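You operate a simulated robot arm through the tools that you are given. There is no shell and no other tool.

You are at the controls of a simulated robot arm. One attempt, no reset.

TASK
Lift the box cover, link the repair motor as its plate asks and cover it again.
Fine: 400/690 V wants delta, links down on the lower studs; 230/400 V wants star, links across; lay the cover on the clear patch beside the motor, which is not wired.

The check looks at the end state, three seconds after you hand in, the way a careful person would. Anything else that was tipped, shoved, dropped, spilled or broken makes it a failure. Lids that push on must go on centred and level and be pressed home; caps that screw on are set level and turned clockwise until they are tight.

THE ROBOT
A 6-joint arm with a two-finger gripper, fixed in place. Base frame: the origin is at the foot of the arm, x ahead of it, y to its left, z up. Units: mm, degrees, N and s.
Its first joint turns from -166.0 to 166.0 degrees. Payload 2.45 kg.
Tool frame: the origin (TCP) lies between the finger pads and is the grasp point; the fingertips stand 20 mm ahead of it; z points along the fingers, y is the line along which they close. The gripper opens to 140 mm. The gripper's body begins 168 mm behind the TCP.
Orientation is that of the tool frame in the base frame, as a unit quaternion [x, y, z, w]. With the fingers straight down and closing along the base's y, the tool's x points along the base's -x, its y along +y and its z along -z.

THE INTERFACE
- The arm moves only by the tool servo_tool. Its arguments are lists of equal length, an entry for each row: "travel": the shift along the tool's x, y, z in mm, a list of three; "delta_rot": the turn, a rotation vector about the tool's x, y, z in degrees, a list of three; "claw": the closure, from 0 (fully open) to 1 (shut). In form: {"travel": [[tx, ty, tz], ...], "delta_rot": [[ax, ay, az], ...], "claw": [claw, ...]}. A call has 1 to 20 rows; each row shifts and turns the commanded pose from where the row before left it, along the tool's axes as they then stand. Rows are played at 5 a second. More than 50 mm and 8.6 degrees between two rows, or a gripper value outside its range, and nothing of the call is played. Where a pose cannot be reached the arm comes as near as it can. A force on the tool above 60 N (or 10 N above the force at the start of the call, whichever is more), or a blocked arm, ends the call early, and 0.2 s more pass. The fingers move at their own pace (about 45 mm/s each) and stop on an object; they squeeze with about 33 N. The grip force told is the motor's: it shows also when the fingers shut on nothing. Time passes only in rows, and 0.2 s behind the last, so rows that do not move let the fingers close. It gives the time, the measured TCP pose, the force on the tool (base axes), the opening and the grip force at its end, in the units of the frame above (readings bear some noise), with the torque about the TCP (base axes, N m) and any sound that the robot's microphone picked up.
- Cameras (640 x 400 px; columns grow to the right, rows downward): "scene" is fixed at [233.5, 506.6, 1906.3]; the picture's right is [-0.63, -0.77, 0.00], its down [-0.53, 0.43, -0.73] and it looks along [0.56, -0.46, -0.68] (base axes); focal length 329 px, centre (320, 200). "wrist" rides on the gripper at [78, 11, -209] in the tool frame; the picture's right is [-0.14, 0.99, 0.00], its down [-0.92, -0.13, -0.37] and it looks along [-0.36, -0.05, 0.93] (tool axes); focal length 280 px, centre (320, 200). There is no depth. A picture from a camera that has moved, and an enlarged one, comes with that camera's place and axes in the base frame and with its lens. The place of the scene camera against the robot may be out by one fixed shift of up to 25 mm in any direction.
- grab_frame(camera): a new picture of that camera. The clock stands still meanwhile.
- enlarge(camera, box): a new picture of the part [left, top, right, bottom] of that camera's present view, enlarged. The clock stands still meanwhile.
- finish_job(): hands the job in; it is judged then, once.

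Places have to be worked out from the pictures, the camera data and where the tool is seen. Open the gripper and draw the arm clear of the work before you hand the job in, unless the task says otherwise.

The tools are called by a JSON object that holds its "op" and its "data". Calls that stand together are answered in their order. servo_tool: Moves the arm, as the interface text tells. Its arguments: {"type":"object","properties":{"travel":{"type":"array","items":{"type":"array","items":{"type":"number"}}},"delta_rot":{"type":"array","items":{"type":"array","items":{"type":"number"}}},"claw":{"type":"array","items":{"type":"number"}}},"required":["travel","delta_rot","claw"]} The other tools are called the same way: grab_frame (camera) takes a picture; enlarge (camera, box) takes an enlarged picture of a part of a camera's view; finish_job () hands the job in.

At the start:

```text
time_s: 0.0
eef_pos: [558.4, -91.9, 1451.6]
tool_rot: [-0.001, 1.0, 0.0, 0.001]
contact_force: [0.0, 0.2, 0.3]
moment: [-0.05, 0.0, 0.0]
opening: 140.2
grip_force: 0.1
```

scene: 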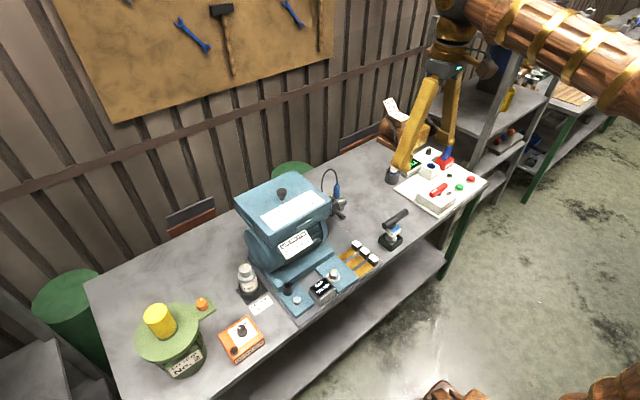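
wrist: 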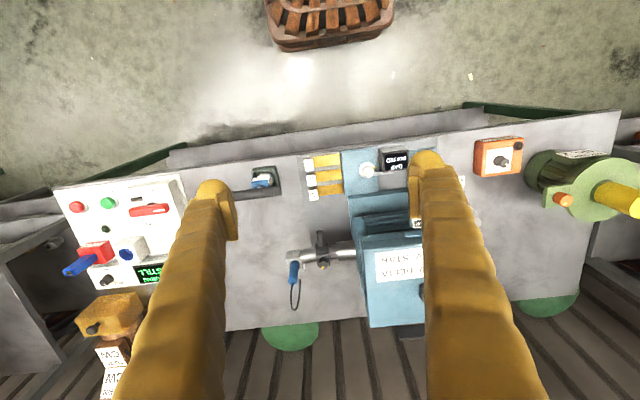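

I start by looking at the scene closely before moving anything.

{"op": "enlarge", "data": {"camera": "scene", "box": [220, 160, 420, 320]}}

{"op": "enlarge", "data": {"camera": "scene", "box": [120, 260, 300, 390]}}

{"op": "enlarge", "data": {"camera": "wrist", "box": [240, 130, 440, 330]}}

{"op": "enlarge", "data": {"camera": "scene", "box": [360, 120, 500, 230]}}

```text
2.50 times, centred on (320, 240) of scene
camera zoom: at [233.5, 506.6, 1906.3], right [-0.63, -0.77, 0.0], down [-0.53, 0.43, -0.73], along [0.56, -0.46, -0.68], focal length 822 px, centre (320, 100)
```

zoom: 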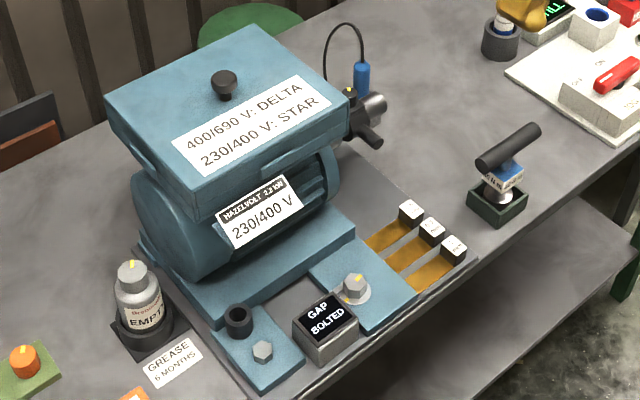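

```text
3.08 times, centred on (210, 325) of scene
camera zoom: at [233.5, 506.6, 1906.3], right [-0.63, -0.77, 0.0], down [-0.53, 0.43, -0.73], along [0.56, -0.46, -0.68], focal length 1012 px, centre (658, -185)
```

zoom: 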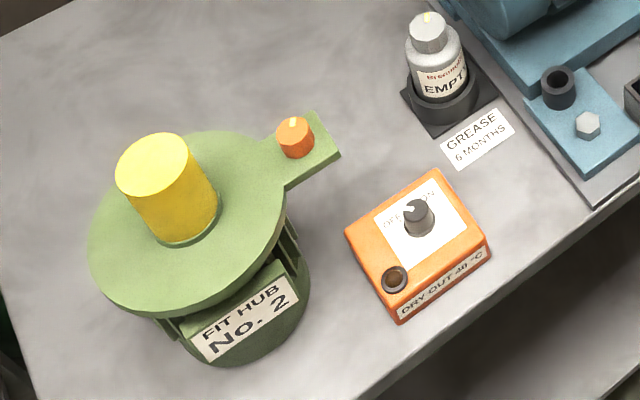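

```text
2.00 times, centred on (340, 230) of wrist
camera zoom: at [480.5, -80.0, 1660.9], right [0.14, 0.99, 0.0], down [0.92, -0.13, 0.37], along [0.37, -0.05, -0.93], focal length 561 px, centre (280, 140)
```

zoom: 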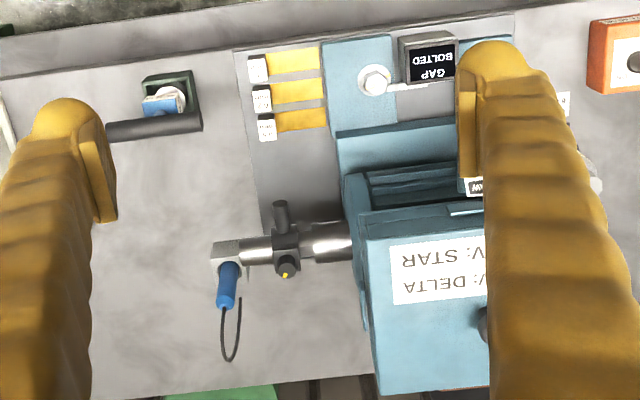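

```text
3.64 times, centred on (430, 175) of scene
camera zoom: at [233.5, 506.6, 1906.3], right [-0.63, -0.77, 0.0], down [-0.53, 0.43, -0.73], along [0.56, -0.46, -0.68], focal length 1196 px, centre (-80, 291)
```

zoom: 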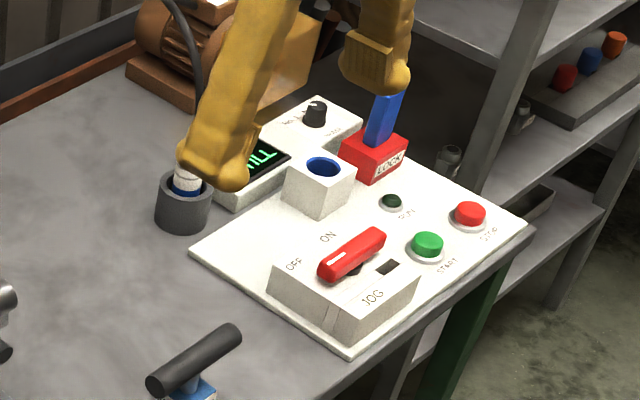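

The blue motor's plate reads 230/400 V, so it calls for star. The lid knob is roughly at (930, 82, 1170). I move the wrist camera closer to see the box, keeping well above everything.

{"op": "servo_tool", "data": {"travel": [[-35, 21, 10], [-35, 21, 10], [-35, 21, 10], [-35, 21, 10], [-35, 21, 10], [-35, 21, 10], [0, 0, 0], [0, 0, 0]], "delta_rot": [[0, 0, 0], [0, 0, 0], [0, 0, 0], [0, 0, 0], [0, 0, 0], [0, 0, 0], [0, 0, 0], [0, 0, 0]], "claw": [0, 0, 0, 0, 0, 0, 0, 0]}}

```text
time_s: 1.8
eef_pos: [769.4, 35.4, 1391.8]
tool_rot: [-0.001, 1.0, 0.0, 0.001]
contact_force: [0.1, -0.9, 0.4]
moment: [-0.01, 0.02, 0.0]
opening: 139.9
grip_force: 0.1
```

The arm is at (769, 35, 1392) and held still. I take pictures from here.

{"op": "grab_frame", "data": {"camera": "wrist"}}

{"op": "grab_frame", "data": {"camera": "scene"}}

```text
taken
camera wrist: at [691.6, 46.4, 1601.4], right [0.14, 0.99, 0.0], down [0.92, -0.13, 0.37], along [0.37, -0.05, -0.93], focal length 280 px, centre (320, 200)
```

wrist: 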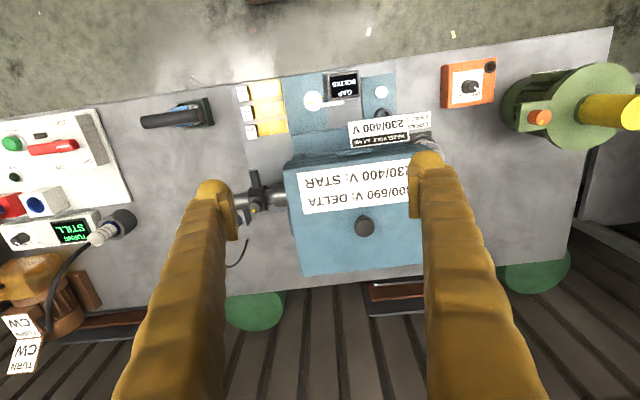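

```text
taken
```

scene: 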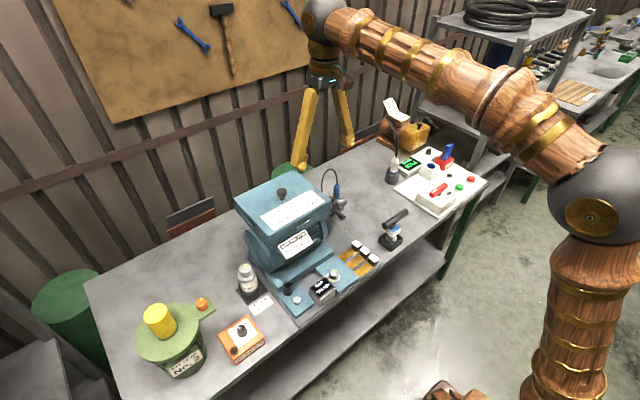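

The plate reads 230/400 V. I move above the knob, about (923, 90), at the same height so the lid shows above the fingers in the wrist view.

{"op": "servo_tool", "data": {"travel": [[-38, 13, 0], [-38, 14, 0], [-38, 14, 0], [-38, 14, 0], [0, 0, 0], [0, 0, 0]], "delta_rot": [[0, 0, 0], [0, 0, 0], [0, 0, 0], [0, 0, 0], [0, 0, 0], [0, 0, 0]], "claw": [0, 0, 0, 0, 0, 0]}}

{"op": "grab_frame", "data": {"camera": "wrist"}}

{"op": "enlarge", "data": {"camera": "wrist", "box": [220, 20, 460, 180]}}

```text
time_s: 3.2
eef_pos: [921.0, 90.2, 1392.9]
tool_rot: [-0.001, 1.0, 0.0, 0.0]
contact_force: [-0.7, 0.4, 0.3]
moment: [-0.03, -0.03, 0.02]
opening: 139.9
grip_force: 0.0
```

```text
taken
camera wrist: at [842.9, 101.6, 1600.4], right [0.14, 0.99, 0.0], down [0.92, -0.13, 0.37], along [0.37, -0.05, -0.93], focal length 280 px, centre (320, 200)
```

wrist: 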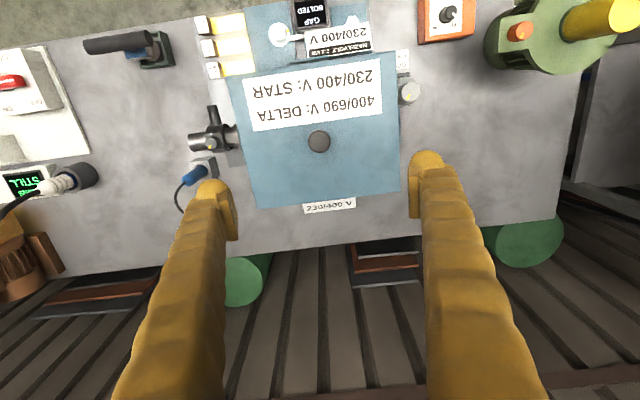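

```text
2.50 times, centred on (340, 100) of wrist
camera zoom: at [842.9, 101.6, 1600.4], right [0.14, 0.99, 0.0], down [0.92, -0.13, 0.37], along [0.37, -0.05, -0.93], focal length 701 px, centre (270, 450)
```

zoom: 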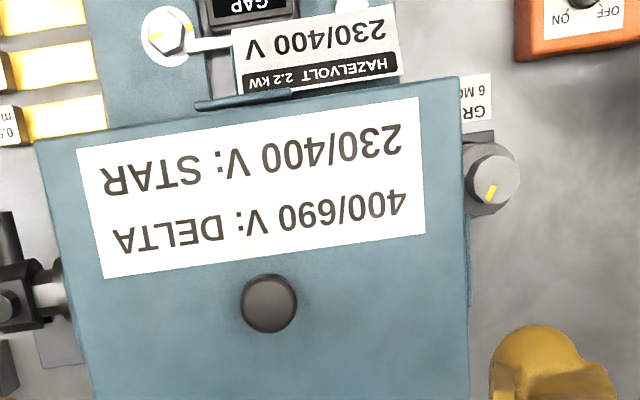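

A second label shows at the far side of the box; I zoom in on it and on the strips by the foot.

{"op": "enlarge", "data": {"camera": "wrist", "box": [290, 180, 390, 230]}}

{"op": "enlarge", "data": {"camera": "wrist", "box": [180, 0, 400, 110]}}

{"op": "enlarge", "data": {"camera": "wrist", "box": [0, 130, 160, 310]}}

{"op": "enlarge", "data": {"camera": "scene", "box": [220, 160, 360, 270]}}

```text
6.40 times, centred on (340, 205) of wrist
camera zoom: at [842.9, 101.6, 1600.4], right [0.14, 0.99, 0.0], down [0.92, -0.13, 0.37], along [0.37, -0.05, -0.93], focal length 1794 px, centre (192, 168)
```

zoom: 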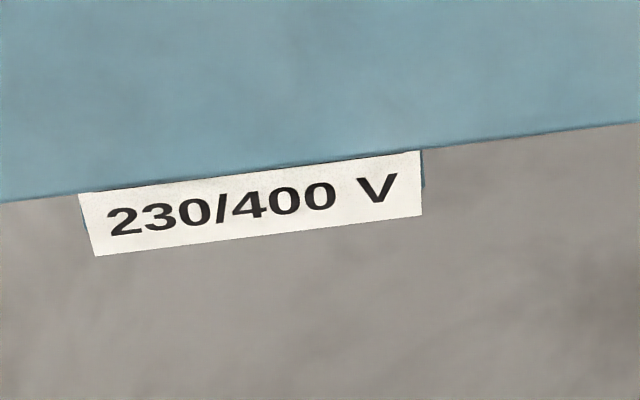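

```text
2.91 times, centred on (290, 55) of wrist
camera zoom: at [842.9, 101.6, 1600.4], right [0.14, 0.99, 0.0], down [0.92, -0.13, 0.37], along [0.37, -0.05, -0.93], focal length 816 px, centre (407, 622)
```

zoom: 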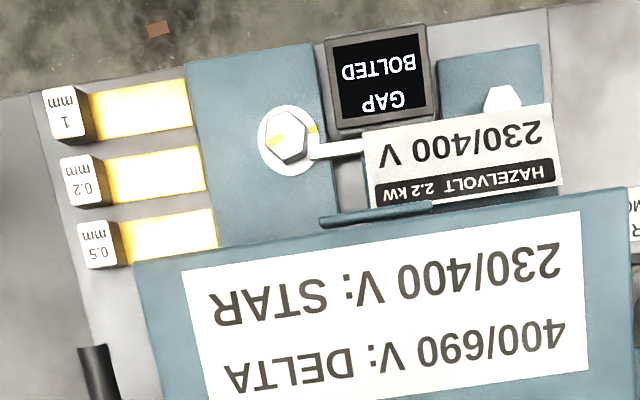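

```text
2.22 times, centred on (80, 220) of wrist
camera zoom: at [842.9, 101.6, 1600.4], right [0.14, 0.99, 0.0], down [0.92, -0.13, 0.37], along [0.37, -0.05, -0.93], focal length 623 px, centre (853, 156)
```

zoom: 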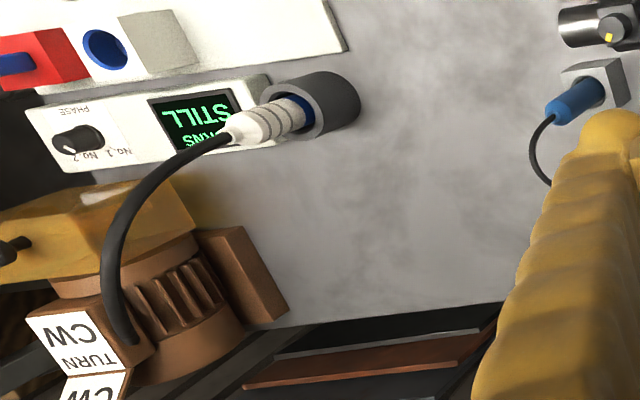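

```text
3.64 times, centred on (290, 215) of scene
camera zoom: at [233.5, 506.6, 1906.3], right [-0.63, -0.77, 0.0], down [-0.53, 0.43, -0.73], along [0.56, -0.46, -0.68], focal length 1196 px, centre (429, 146)
```

zoom: 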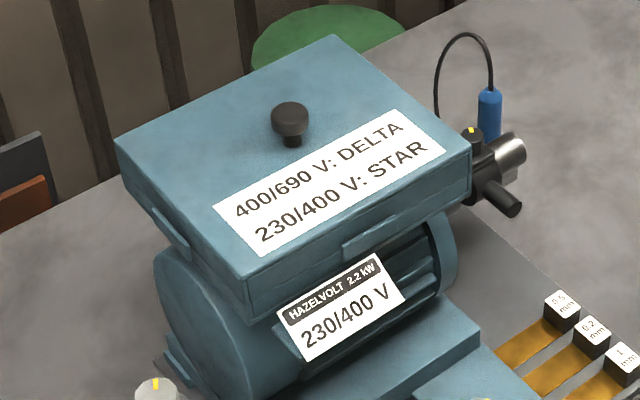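

Both plates agree: 230/400 V, so star. The lid appears to be about 213 × 258 mm, centred near (917, 92), and axis-aligned. Now I look at the bench on the right of the motor for the clear patch.

{"op": "servo_tool", "data": {"travel": [[12, -42, 0], [12, -42, 0], [12, -42, 0], [12, -42, 0], [12, -42, 0], [12, -42, 0], [12, -42, 0], [12, -42, 0], [12, -42, 0], [0, 0, 0], [0, 0, 0]], "delta_rot": [[0, 0, 0], [0, 0, 0], [0, 0, 0], [0, 0, 0], [0, 0, 0], [0, 0, 0], [0, 0, 0], [0, 0, 0], [0, 0, 0], [0, 0, 0], [0, 0, 0]], "claw": [0, 0, 0, 0, 0, 0, 0, 0, 0, 0, 0]}}

{"op": "grab_frame", "data": {"camera": "wrist"}}

{"op": "grab_frame", "data": {"camera": "scene"}}

```text
time_s: 5.6
eef_pos: [811.9, -287.6, 1394.8]
tool_rot: [-0.001, 1.0, 0.0, 0.001]
contact_force: [0.7, 0.8, 0.4]
moment: [0.02, 0.02, 0.02]
opening: 139.8
grip_force: 0.2
```

```text
taken
camera wrist: at [734.0, -276.3, 1603.8], right [0.14, 0.99, 0.0], down [0.92, -0.13, 0.37], along [0.37, -0.05, -0.93], focal length 280 px, centre (320, 200)
```

wrist: 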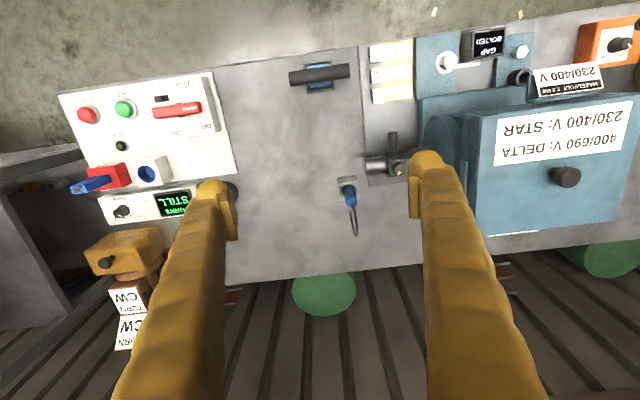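

```text
taken
```

scene: 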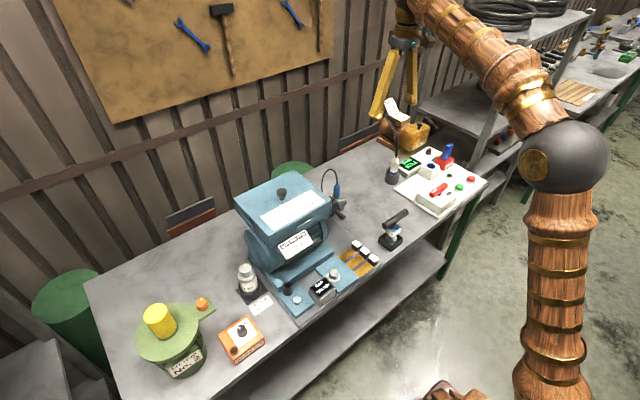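

The patch on the right (x≈760–980, y≈-220 to -485 at bench z≈825) is clear and within reach. I return above the knob and descend to TCP z≈1265 for a closer look.

{"op": "servo_tool", "data": {"travel": [[-11.7, 42.2, 0], [-11.7, 42.2, 0], [-11.7, 42.2, 0], [-11.7, 42.2, 0], [-11.7, 42.2, 0], [-11.7, 42.2, 0], [-11.7, 42.2, 0], [-11.7, 42.2, 0], [-11.7, 42.2, 0], [0, 0, 43], [0, 0, 43], [0, 0, 43], [0, 0, 0], [0, 0, 0]], "delta_rot": [[0, 0, 0], [0, 0, 0], [0, 0, 0], [0, 0, 0], [0, 0, 0], [0, 0, 0], [0, 0, 0], [0, 0, 0], [0, 0, 0], [0, 0, 0], [0, 0, 0], [0, 0, 0], [0, 0, 0], [0, 0, 0]], "claw": [0, 0, 0, 0, 0, 0, 0, 0, 0, 0, 0, 0, 0, 0]}}

{"op": "grab_frame", "data": {"camera": "wrist"}}

{"op": "enlarge", "data": {"camera": "wrist", "box": [200, 50, 440, 200]}}

{"op": "enlarge", "data": {"camera": "scene", "box": [220, 140, 360, 240]}}

```text
time_s: 8.6
eef_pos: [921.8, 92.2, 1263.8]
tool_rot: [-0.001, 1.0, 0.001, 0.001]
contact_force: [-0.9, -0.3, -0.4]
moment: [-0.03, 0.01, -0.02]
opening: 140.1
grip_force: 0.1
```

```text
taken
camera wrist: at [843.1, 103.7, 1473.0], right [0.14, 0.99, 0.0], down [0.92, -0.13, 0.37], along [0.37, -0.05, -0.93], focal length 280 px, centre (320, 200)
```

wrist: 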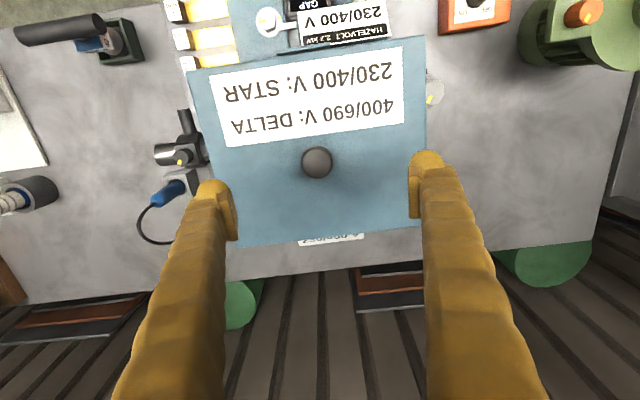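

```text
2.67 times, centred on (320, 125) of wrist
camera zoom: at [843.1, 103.7, 1473.0], right [0.14, 0.99, 0.0], down [0.92, -0.13, 0.37], along [0.37, -0.05, -0.93], focal length 748 px, centre (320, 400)
```

zoom: 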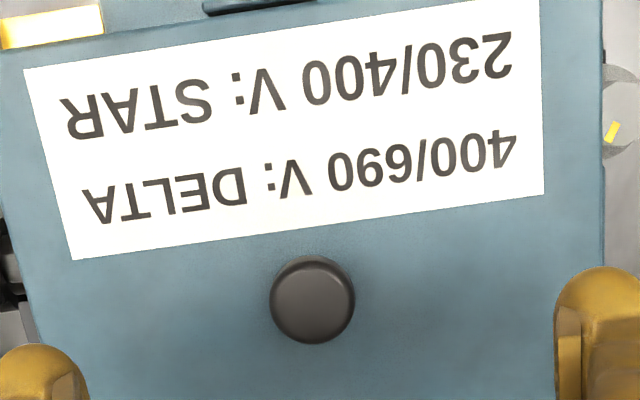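

```text
4.00 times, centred on (290, 190) of scene
camera zoom: at [233.5, 506.6, 1906.3], right [-0.63, -0.77, 0.0], down [-0.53, 0.43, -0.73], along [0.56, -0.46, -0.68], focal length 1315 px, centre (440, 240)
```

zoom: 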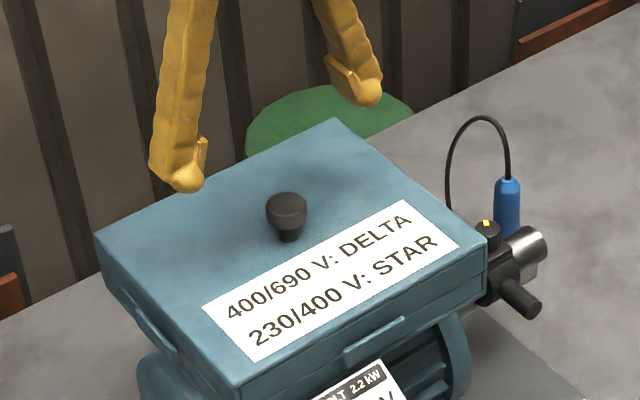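

I zoom in further on the knob to measure its head and stem height.

{"op": "enlarge", "data": {"camera": "scene", "box": [264, 180, 304, 205]}}

{"op": "enlarge", "data": {"camera": "scene", "box": [240, 190, 340, 250]}}

```text
16.00 times, centred on (284, 192) of scene
camera zoom: at [233.5, 506.6, 1906.3], right [-0.63, -0.77, 0.0], down [-0.53, 0.43, -0.73], along [0.56, -0.46, -0.68], focal length 5261 px, centre (896, 320)
```

zoom: 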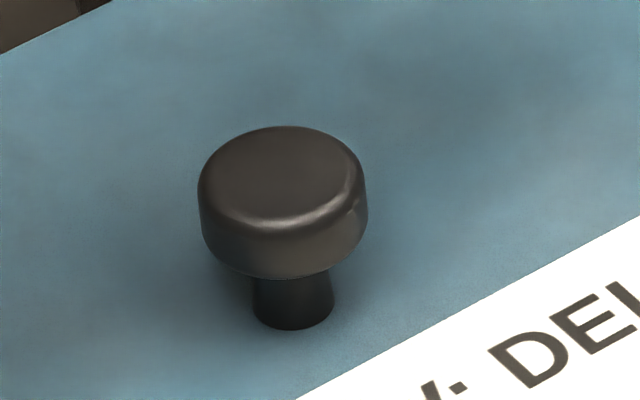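

```text
6.40 times, centred on (290, 220) of scene
camera zoom: at [233.5, 506.6, 1906.3], right [-0.63, -0.77, 0.0], down [-0.53, 0.43, -0.73], along [0.56, -0.46, -0.68], focal length 2104 px, centre (512, 72)
```

zoom: 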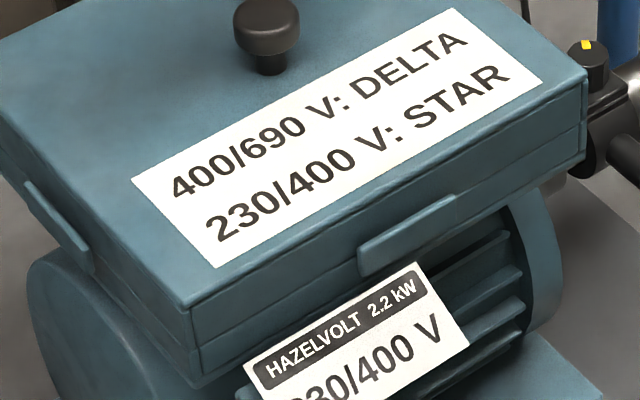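

The knob head is about 34.5 mm across and 12 mm high, with its top at z≈1172 and a stem below; the lid top is at about z≈1138. I align at (918, 91) and come down to just above it with the fingers half closed.

{"op": "servo_tool", "data": {"travel": [[3.8, -1.2, 0], [0, 0, 30], [0, 0, 30], [0, 0, 0], [0, 0, 0]], "delta_rot": [[0, 0, 0], [0, 0, 0], [0, 0, 0], [0, 0, 0], [0, 0, 0]], "claw": [0.3, 0.5, 0.5, 0.5, 0.5]}}

{"op": "grab_frame", "data": {"camera": "wrist"}}

{"op": "enlarge", "data": {"camera": "scene", "box": [240, 140, 340, 210]}}

```text
time_s: 9.8
eef_pos: [915.7, 88.4, 1203.5]
tool_rot: [0.0, 1.0, -0.001, 0.001]
contact_force: [0.5, 0.4, -0.3]
moment: [-0.01, 0.02, -0.01]
opening: 70.1
grip_force: 0.2
```

```text
taken
camera wrist: at [837.1, 100.5, 1411.6], right [0.14, 0.99, 0.0], down [0.92, -0.13, 0.37], along [0.37, -0.05, -0.93], focal length 280 px, centre (320, 200)
```

wrist: 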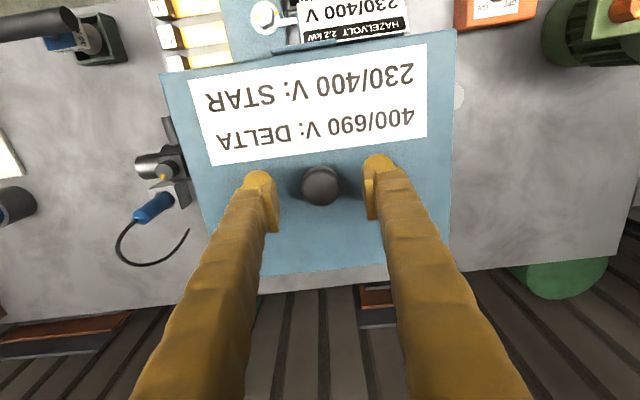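

```text
5.71 times, centred on (290, 175) of scene
camera zoom: at [233.5, 506.6, 1906.3], right [-0.63, -0.77, 0.0], down [-0.53, 0.43, -0.73], along [0.56, -0.46, -0.68], focal length 1879 px, centre (491, 343)
```

zoom: 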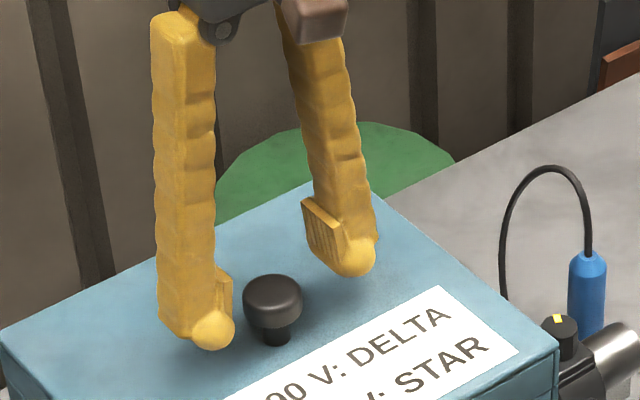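

The knob shows centred in column between the fingers, perhaps 2–3 mm further in x. I zoom in to check before descending.

{"op": "enlarge", "data": {"camera": "wrist", "box": [240, 140, 400, 240]}}

```text
4.00 times, centred on (320, 190) of wrist
camera zoom: at [837.1, 100.5, 1411.6], right [0.14, 0.99, 0.0], down [0.92, -0.13, 0.37], along [0.37, -0.05, -0.93], focal length 1122 px, centre (320, 240)
```

zoom: 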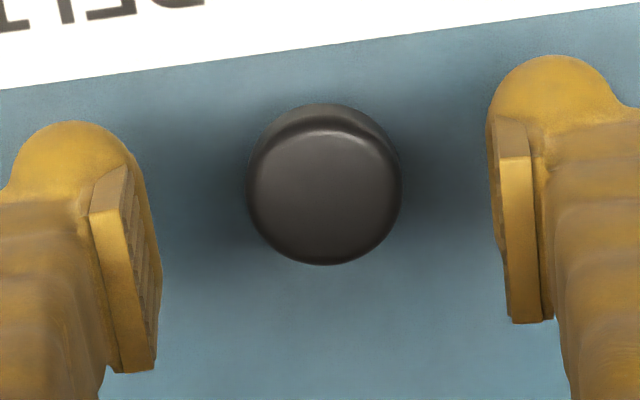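

The knob is about 4 mm further in +x. I correct that, descend 36 mm and close on the head.

{"op": "servo_tool", "data": {"travel": [[-4, 0.5, 0], [0, 0, 12], [0, 0, 12], [0, 0, 12], [0, 0, 0], [0, 0, 0]], "delta_rot": [[0, 0, 0], [0, 0, 0], [0, 0, 0], [0, 0, 0], [0, 0, 0], [0, 0, 0]], "claw": [0.5, 0.5, 0.5, 0.5, 0.5, 0.5]}}

{"op": "enlarge", "data": {"camera": "scene", "box": [240, 150, 340, 220]}}

{"op": "enlarge", "data": {"camera": "wrist", "box": [240, 140, 400, 240]}}

```text
time_s: 11.2
eef_pos: [919.1, 90.5, 1172.9]
tool_rot: [-0.001, 1.0, 0.0, 0.003]
contact_force: [0.9, -0.6, 7.1]
moment: [-0.03, 0.05, -0.08]
opening: 70.4
grip_force: 0.6
stopped in row 6: the force on the tool passed its limit at 62 N (the readings are from after the stop); the commanded pose is now the measured one
```

```text
5.71 times, centred on (290, 185) of scene
camera zoom: at [233.5, 506.6, 1906.3], right [-0.63, -0.77, 0.0], down [-0.53, 0.43, -0.73], along [0.56, -0.46, -0.68], focal length 1879 px, centre (491, 286)
```

zoom: 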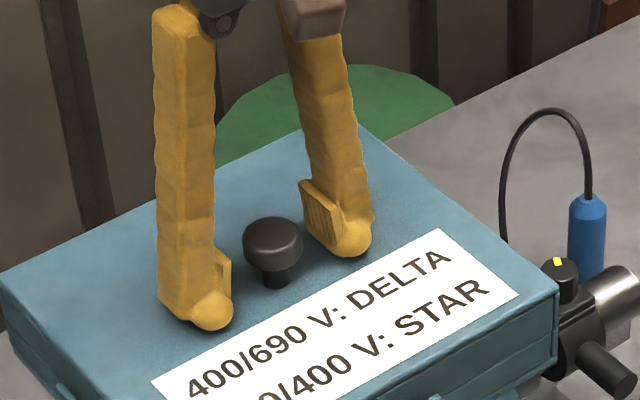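

```text
4.00 times, centred on (320, 190) of wrist
camera zoom: at [839.5, 102.3, 1380.9], right [0.14, 0.99, 0.0], down [0.92, -0.13, 0.38], along [0.37, -0.05, -0.93], focal length 1122 px, centre (320, 240)
```

zoom: 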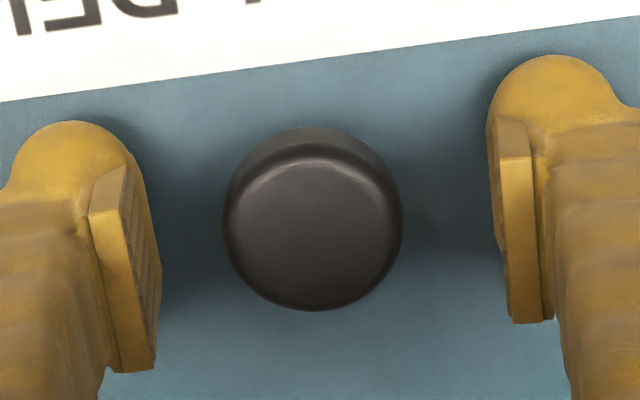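

The tips touched the lid top, so it is at z≈1152 and the knob head is about 1174–1186. I back up 6 mm, undo the x shift and close on the head.

{"op": "servo_tool", "data": {"travel": [[0, 0, -6], [2.5, -1, 0], [0, 0, 0], [0, 0, 0], [0, 0, 0], [0, 0, 0], [0, 0, 0]], "delta_rot": [[0, 0, 0], [0, 0, 0], [0, 0, 0], [0, 0, 0], [0, 0, 0], [0, 0, 0], [0, 0, 0]], "claw": [0.5, 0.5, 0.6, 0.7, 0.8, 0.9, 1.0]}}

{"op": "servo_tool", "data": {"travel": [[0, 0, 0], [0, 0, 0], [0, 0, 0]], "delta_rot": [[0, 0, 0], [0, 0, 0], [0, 0, 0]], "claw": [1.0, 1.0, 1.0]}}

{"op": "enlarge", "data": {"camera": "scene", "box": [240, 150, 340, 220]}}

{"op": "grab_frame", "data": {"camera": "wrist"}}

```text
time_s: 12.8
eef_pos: [917.6, 91.2, 1176.7]
tool_rot: [-0.001, 1.0, 0.0, 0.003]
contact_force: [-0.3, 0.8, 0.5]
moment: [0.02, 0.01, -0.04]
opening: 29.8
grip_force: 32.8
```

```text
time_s: 13.6
eef_pos: [916.4, 90.5, 1176.5]
tool_rot: [-0.001, 1.0, 0.001, 0.002]
contact_force: [-0.2, 0.2, 0.0]
moment: [-0.03, 0.02, -0.02]
opening: 29.8
grip_force: 32.5
```

```text
5.71 times, centred on (290, 185) of scene
camera zoom: at [233.5, 506.6, 1906.3], right [-0.63, -0.77, 0.0], down [-0.53, 0.43, -0.73], along [0.56, -0.46, -0.68], focal length 1879 px, centre (491, 286)
```

zoom: 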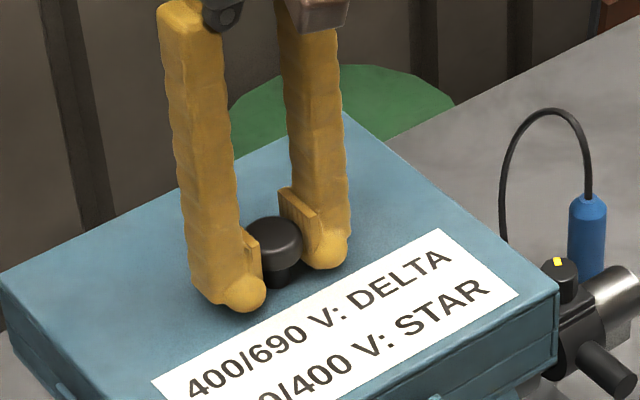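

```text
taken
camera wrist: at [837.4, 101.3, 1385.9], right [0.14, 0.99, 0.0], down [0.92, -0.13, 0.37], along [0.37, -0.05, -0.93], focal length 280 px, centre (320, 200)
```

wrist: 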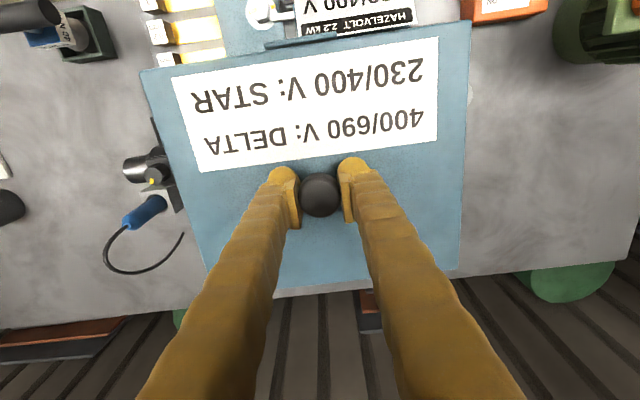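

Gripped: 29.8 mm opening at about (917, 91, 1176.6), which is also the pose for setting it back. I lift slowly straight up and watch the force.

{"op": "servo_tool", "data": {"travel": [[0, 0, -4], [0, 0, -4], [0, 0, -6], [0, 0, -8], [0, 0, -8], [0, 0, 0]], "delta_rot": [[0, 0, 0], [0, 0, 0], [0, 0, 0], [0, 0, 0], [0, 0, 0], [0, 0, 0]], "claw": [1, 1, 1, 1, 1, 1]}}

{"op": "enlarge", "data": {"camera": "scene", "box": [210, 130, 370, 240]}}

{"op": "grab_frame", "data": {"camera": "wrist"}}

```text
time_s: 15.0
eef_pos: [916.2, 90.2, 1208.3]
tool_rot: [-0.001, 1.0, 0.001, 0.003]
contact_force: [-0.3, -0.9, -3.9]
moment: [0.01, -0.03, 0.0]
opening: 29.8
grip_force: 32.7
```

```text
3.64 times, centred on (290, 185) of scene
camera zoom: at [233.5, 506.6, 1906.3], right [-0.63, -0.77, 0.0], down [-0.53, 0.43, -0.73], along [0.56, -0.46, -0.68], focal length 1196 px, centre (429, 254)
```

zoom: 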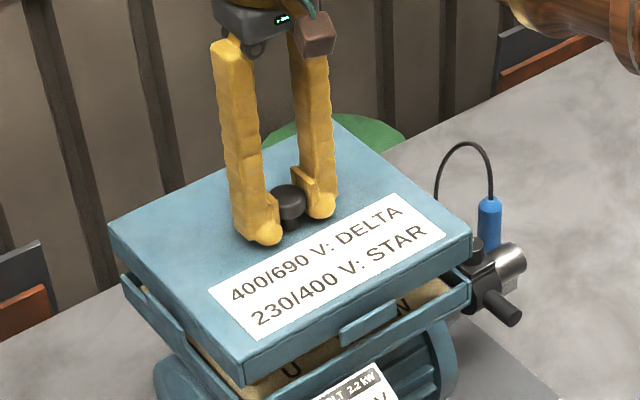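

```text
taken
camera wrist: at [837.3, 101.7, 1416.8], right [0.14, 0.99, 0.0], down [0.92, -0.13, 0.37], along [0.37, -0.05, -0.93], focal length 280 px, centre (320, 200)
```

wrist: 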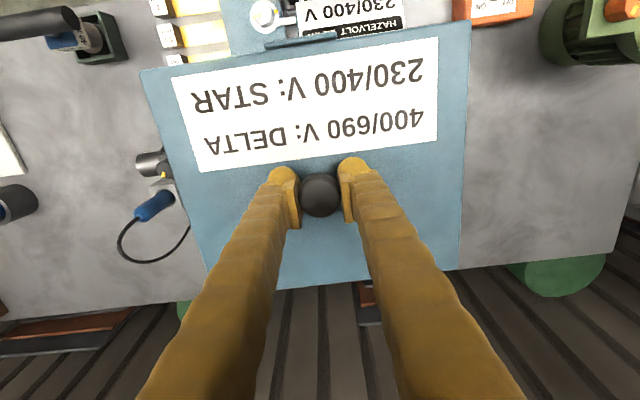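

The lid lifts cleanly (about 4 N) and hangs level; the box has fixed guide tabs outside the rim. I carry it up and across to the patch at about (865, -350), staying high.

{"op": "servo_tool", "data": {"travel": [[0, 0, -30], [0, 0, -40], [0, 0, -30], [4, -32, 0], [5, -41, 0], [5, -41, 0], [5, -41, 0], [5, -41, 0], [5, -41, 0], [5, -41, 0], [5, -41, 0], [5, -41, 0], [5, -41, 0], [3, -40, 0], [0, 0, 0], [0, 0, 0]], "delta_rot": [[0, 0, 0], [0, 0, 0], [0, 0, 0], [0, 0, 0], [0, 0, 0], [0, 0, 0], [0, 0, 0], [0, 0, 0], [0, 0, 0], [0, 0, 0], [0, 0, 0], [0, 0, 0], [0, 0, 0], [0, 0, 0], [0, 0, 0], [0, 0, 0]], "claw": [1, 1, 1, 1, 1, 1, 1, 1, 1, 1, 1, 1, 1, 1, 1, 1]}}

{"op": "grab_frame", "data": {"camera": "scene"}}

{"op": "grab_frame", "data": {"camera": "wrist"}}

```text
time_s: 18.4
eef_pos: [864.1, -353.2, 1307.8]
tool_rot: [-0.001, 1.0, -0.001, 0.003]
contact_force: [-0.5, 0.2, -4.5]
moment: [0.0, 0.03, 0.03]
opening: 29.8
grip_force: 32.8
```

```text
taken
```

scene: 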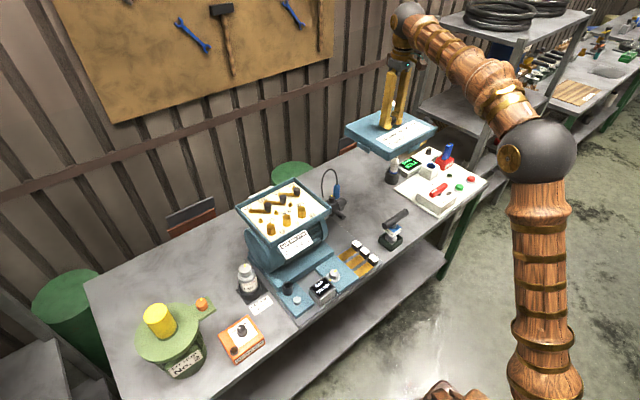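

```text
taken
camera wrist: at [784.5, -342.2, 1515.2], right [0.14, 0.99, 0.0], down [0.92, -0.13, 0.37], along [0.37, -0.05, -0.93], focal length 280 px, centre (320, 200)
```

wrist: 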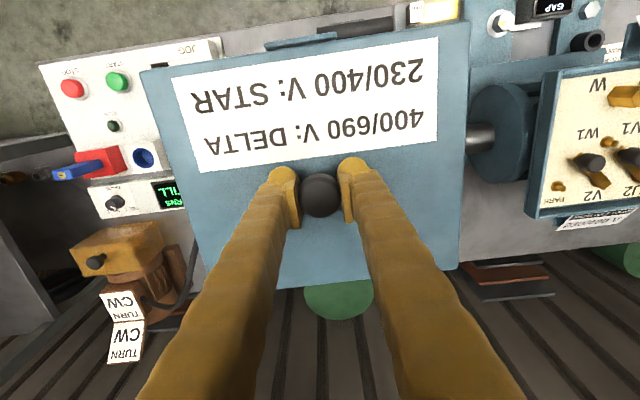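

The terminal board is now visible. Before laying the lid down I look closely at the hanging lid and at the terminals.

{"op": "enlarge", "data": {"camera": "scene", "box": [330, 90, 450, 180]}}

{"op": "enlarge", "data": {"camera": "scene", "box": [230, 175, 340, 250]}}

{"op": "enlarge", "data": {"camera": "wrist", "box": [460, 40, 640, 240]}}

```text
4.44 times, centred on (390, 135) of scene
camera zoom: at [233.5, 506.6, 1906.3], right [-0.63, -0.77, 0.0], down [-0.53, 0.43, -0.73], along [0.56, -0.46, -0.68], focal length 1461 px, centre (9, 489)
```

zoom: 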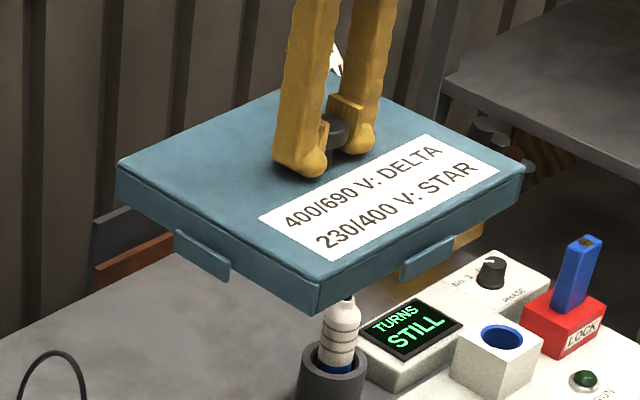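

```text
5.33 times, centred on (285, 212) of scene
camera zoom: at [233.5, 506.6, 1906.3], right [-0.63, -0.77, 0.0], down [-0.53, 0.43, -0.73], along [0.56, -0.46, -0.68], focal length 1754 px, centre (507, 133)
```

zoom: 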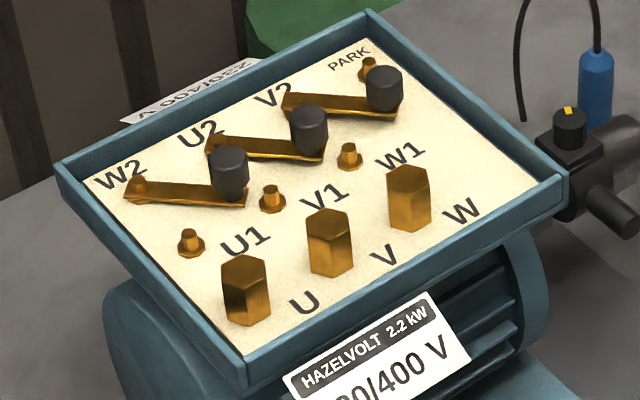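

```text
2.00 times, centred on (550, 140) of wrist
camera zoom: at [784.5, -342.2, 1515.2], right [0.14, 0.99, 0.0], down [0.92, -0.13, 0.37], along [0.37, -0.05, -0.93], focal length 561 px, centre (-140, 320)
```

zoom: 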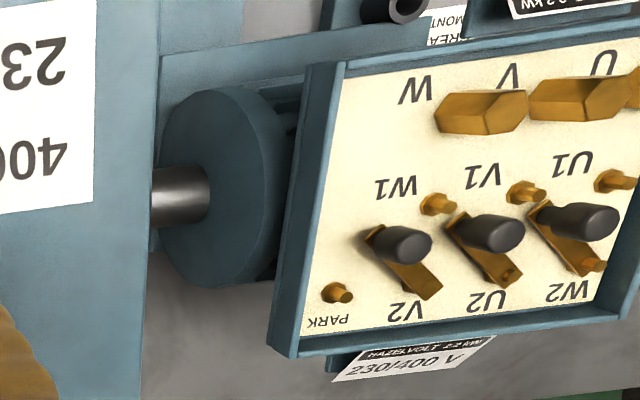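

Star means each link, pivoted on its upper stud (W2, U2, V2), swings across the row towards the next stud and PARK. First I lower the lid toward the bench, stopping at TCP z≈950 to check.

{"op": "servo_tool", "data": {"travel": [[0, 0, 25], [0, 0, 40], [0, 0, 40], [0, 0, 40], [0, 0, 40], [0, 0, 40], [0, 0, 40], [0, 0, 40], [0, 0, 30], [0, 0, 20], [0, 0, 0], [0, 0, 0]], "delta_rot": [[0, 0, 0], [0, 0, 0], [0, 0, 0], [0, 0, 0], [0, 0, 0], [0, 0, 0], [0, 0, 0], [0, 0, 0], [0, 0, 0], [0, 0, 0], [0, 0, 0], [0, 0, 0]], "claw": [1, 1, 1, 1, 1, 1, 1, 1, 1, 1, 1, 1]}}

{"op": "enlarge", "data": {"camera": "scene", "box": [320, 110, 480, 230]}}

{"op": "grab_frame", "data": {"camera": "wrist"}}

```text
time_s: 21.0
eef_pos: [866.9, -351.9, 951.4]
tool_rot: [-0.001, 1.0, 0.0, 0.003]
contact_force: [-0.8, 0.9, -3.8]
moment: [-0.02, -0.05, -0.02]
opening: 30.1
grip_force: 33.6
```

```text
3.33 times, centred on (400, 170) of scene
camera zoom: at [233.5, 506.6, 1906.3], right [-0.63, -0.77, 0.0], down [-0.53, 0.43, -0.73], along [0.56, -0.46, -0.68], focal length 1096 px, centre (53, 300)
```

zoom: 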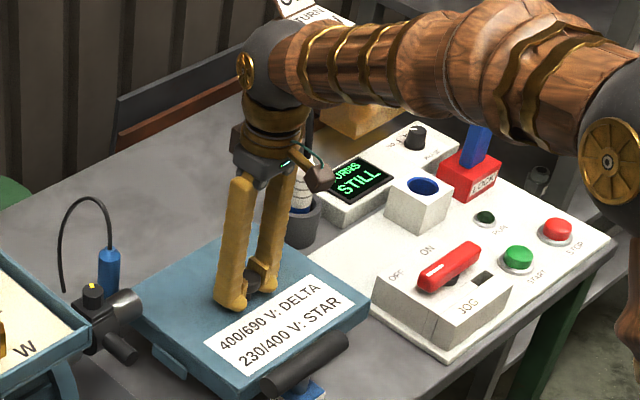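

```text
taken
camera wrist: at [786.9, -339.2, 1160.6], right [0.14, 0.99, 0.0], down [0.92, -0.13, 0.37], along [0.37, -0.05, -0.93], focal length 280 px, centre (320, 200)
```

wrist: 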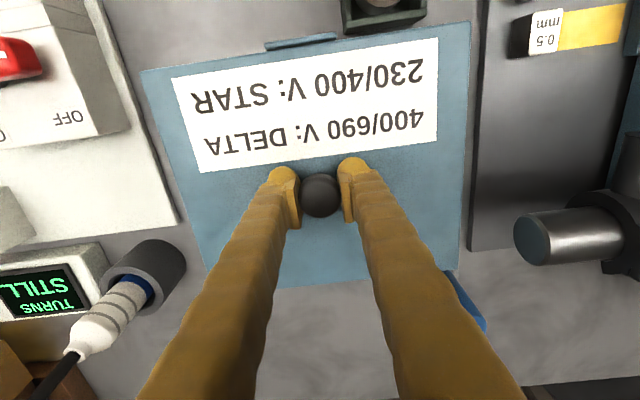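

Clearances look fine: panel edge y≈-545, sensor x>1000, handle stand x<732. I nudge 8 mm in +x and lower toward contact in small steps.

{"op": "servo_tool", "data": {"travel": [[-8, 0, 0], [0, 0, 10], [0, 0, 10], [0, 0, 6], [0, 0, 4], [0, 0, 4], [0, 0, 0]], "delta_rot": [[0, 0, 0], [0, 0, 0], [0, 0, 0], [0, 0, 0], [0, 0, 0], [0, 0, 0], [0, 0, 0]], "claw": [1, 1, 1, 1, 1, 1, 1]}}

{"op": "enlarge", "data": {"camera": "scene", "box": [320, 140, 440, 220]}}

```text
time_s: 22.3
eef_pos: [875.5, -351.4, 926.9]
tool_rot: [-0.001, 1.0, 0.0, 0.004]
contact_force: [-2.0, 0.7, 8.0]
moment: [0.77, -0.78, 0.15]
opening: 29.8
grip_force: 33.2
stopped in row 6: the force on the tool passed its limit at 69 N (the readings are from after the stop); the commanded pose is now the measured one
```

```text
5.00 times, centred on (380, 180) of scene
camera zoom: at [233.5, 506.6, 1906.3], right [-0.63, -0.77, 0.0], down [-0.53, 0.43, -0.73], along [0.56, -0.46, -0.68], focal length 1644 px, centre (20, 300)
```

zoom: 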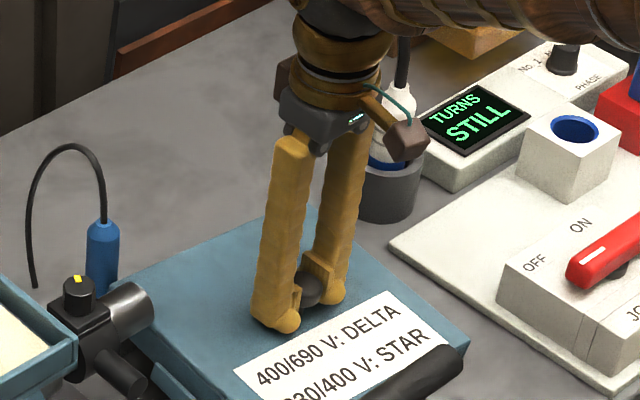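

Contact came at TCP z≈927. I check whether the lid really is resting on the bench and touching nothing else.

{"op": "grab_frame", "data": {"camera": "wrist"}}

{"op": "enlarge", "data": {"camera": "wrist", "box": [240, 0, 480, 120]}}

{"op": "enlarge", "data": {"camera": "scene", "box": [330, 180, 420, 250]}}

```text
taken
camera wrist: at [794.7, -339.6, 1135.0], right [0.14, 0.99, 0.0], down [0.92, -0.13, 0.38], along [0.37, -0.05, -0.93], focal length 280 px, centre (320, 200)
```

wrist: 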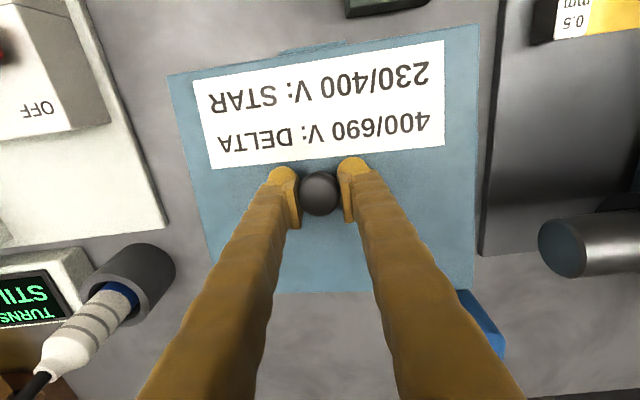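

```text
2.67 times, centred on (360, 60) of wrist
camera zoom: at [794.7, -339.6, 1135.0], right [0.14, 0.99, 0.0], down [0.92, -0.13, 0.38], along [0.37, -0.05, -0.93], focal length 748 px, centre (213, 573)
```

zoom: 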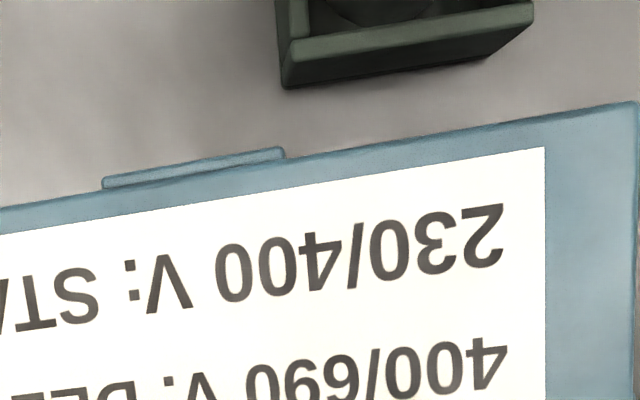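

```text
5.71 times, centred on (375, 215) of scene
camera zoom: at [233.5, 506.6, 1906.3], right [-0.63, -0.77, 0.0], down [-0.53, 0.43, -0.73], along [0.56, -0.46, -0.68], focal length 1879 px, centre (6, 114)
```

zoom: 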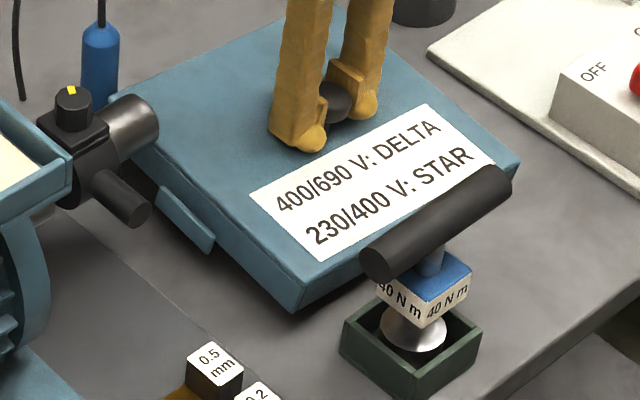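

The lid looks slightly different relative to the gripper than before, perhaps tilted with its -y side lower. I zoom in to judge this.

{"op": "enlarge", "data": {"camera": "scene", "box": [345, 170, 425, 240]}}

{"op": "enlarge", "data": {"camera": "wrist", "box": [400, 200, 560, 380]}}

{"op": "enlarge", "data": {"camera": "wrist", "box": [120, 50, 320, 310]}}

```text
5.71 times, centred on (385, 205) of scene
camera zoom: at [233.5, 506.6, 1906.3], right [-0.63, -0.77, 0.0], down [-0.53, 0.43, -0.73], along [0.56, -0.46, -0.68], focal length 1879 px, centre (-51, 171)
```

zoom: 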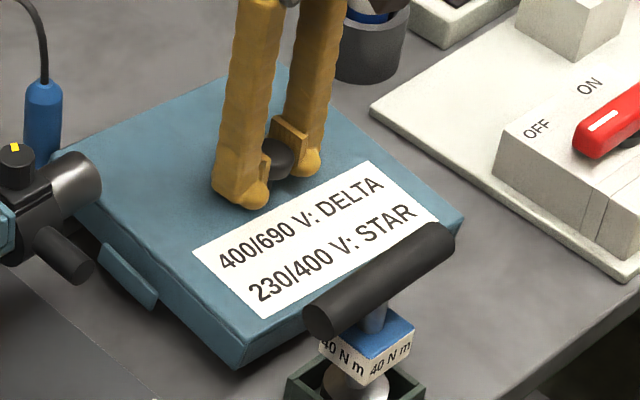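

```text
2.22 times, centred on (480, 290) of wrist
camera zoom: at [794.7, -339.6, 1135.0], right [0.14, 0.99, 0.0], down [0.92, -0.13, 0.38], along [0.37, -0.05, -0.93], focal length 623 px, centre (-36, 0)
```

zoom: 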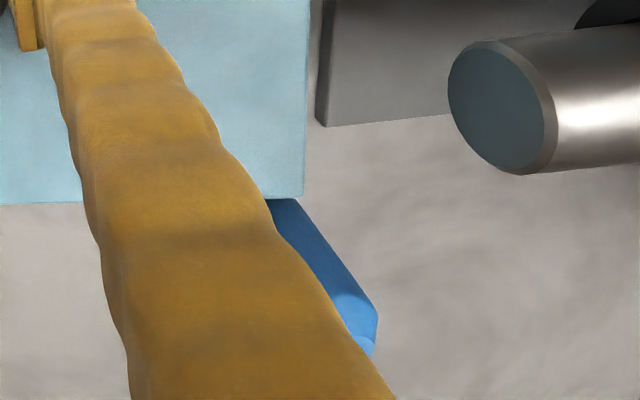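

```text
1.54 times, centred on (220, 180) of wrist
camera zoom: at [794.7, -339.6, 1135.0], right [0.14, 0.99, 0.0], down [0.92, -0.13, 0.38], along [0.37, -0.05, -0.93], focal length 431 px, centre (474, 231)
```

zoom: 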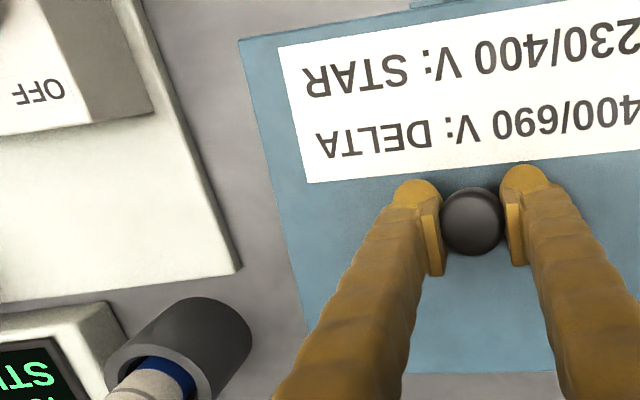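

The lid's far corner came down near the blue sensor's block at about (986, -241), which stands higher than I assumed. I raise the lid clear right away and look again.

{"op": "servo_tool", "data": {"travel": [[0, 0, -10], [0, 0, -20], [0, 0, -30], [0, 0, -40], [0, 0, 0], [0, 0, 0]], "delta_rot": [[0, 0, 0], [0, 0, 0], [0, 0, 0], [0, 0, 0], [0, 0, 0], [0, 0, 0]], "claw": [1, 1, 1, 1, 1, 1]}}

{"op": "grab_frame", "data": {"camera": "wrist"}}

{"op": "enlarge", "data": {"camera": "scene", "box": [310, 130, 430, 230]}}

{"op": "enlarge", "data": {"camera": "scene", "box": [310, 160, 370, 230]}}

```text
time_s: 23.7
eef_pos: [873.0, -352.7, 1023.2]
tool_rot: [-0.001, 1.0, 0.0, 0.005]
contact_force: [1.6, -0.4, -3.1]
moment: [-0.01, 0.01, -0.03]
opening: 29.7
grip_force: 33.1
```

```text
taken
camera wrist: at [793.0, -342.0, 1231.8], right [0.14, 0.99, 0.0], down [0.92, -0.13, 0.38], along [0.37, -0.05, -0.93], focal length 280 px, centre (320, 200)
```

wrist: 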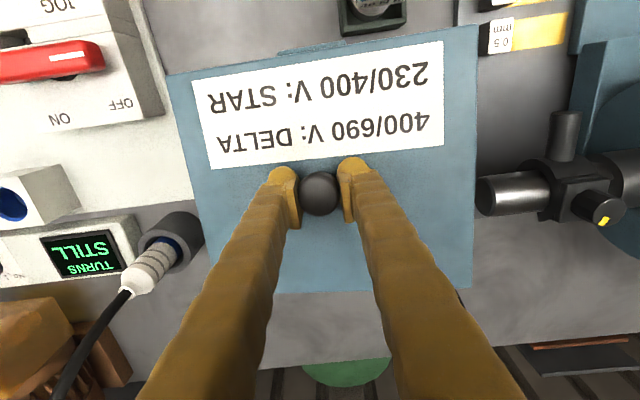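

```text
4.00 times, centred on (370, 180) of scene
camera zoom: at [233.5, 506.6, 1906.3], right [-0.63, -0.77, 0.0], down [-0.53, 0.43, -0.73], along [0.56, -0.46, -0.68], focal length 1315 px, centre (120, 280)
```

zoom: 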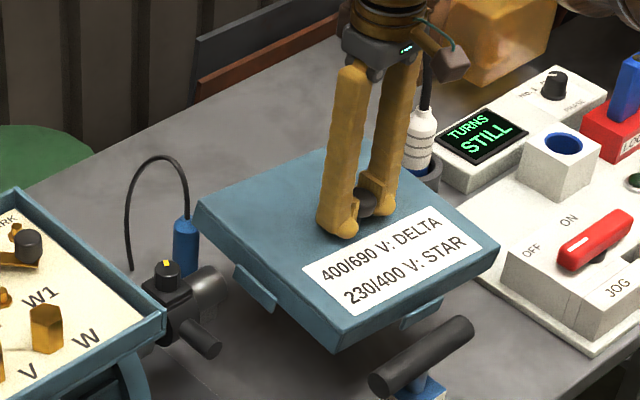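

```text
5.71 times, centred on (340, 195) of scene
camera zoom: at [233.5, 506.6, 1906.3], right [-0.63, -0.77, 0.0], down [-0.53, 0.43, -0.73], along [0.56, -0.46, -0.68], focal length 1879 px, centre (206, 229)
```

zoom: 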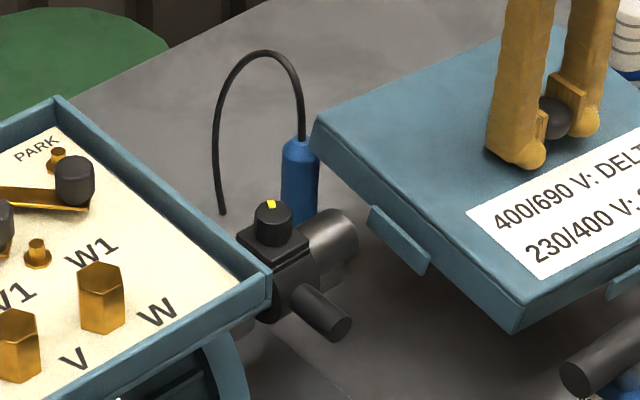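

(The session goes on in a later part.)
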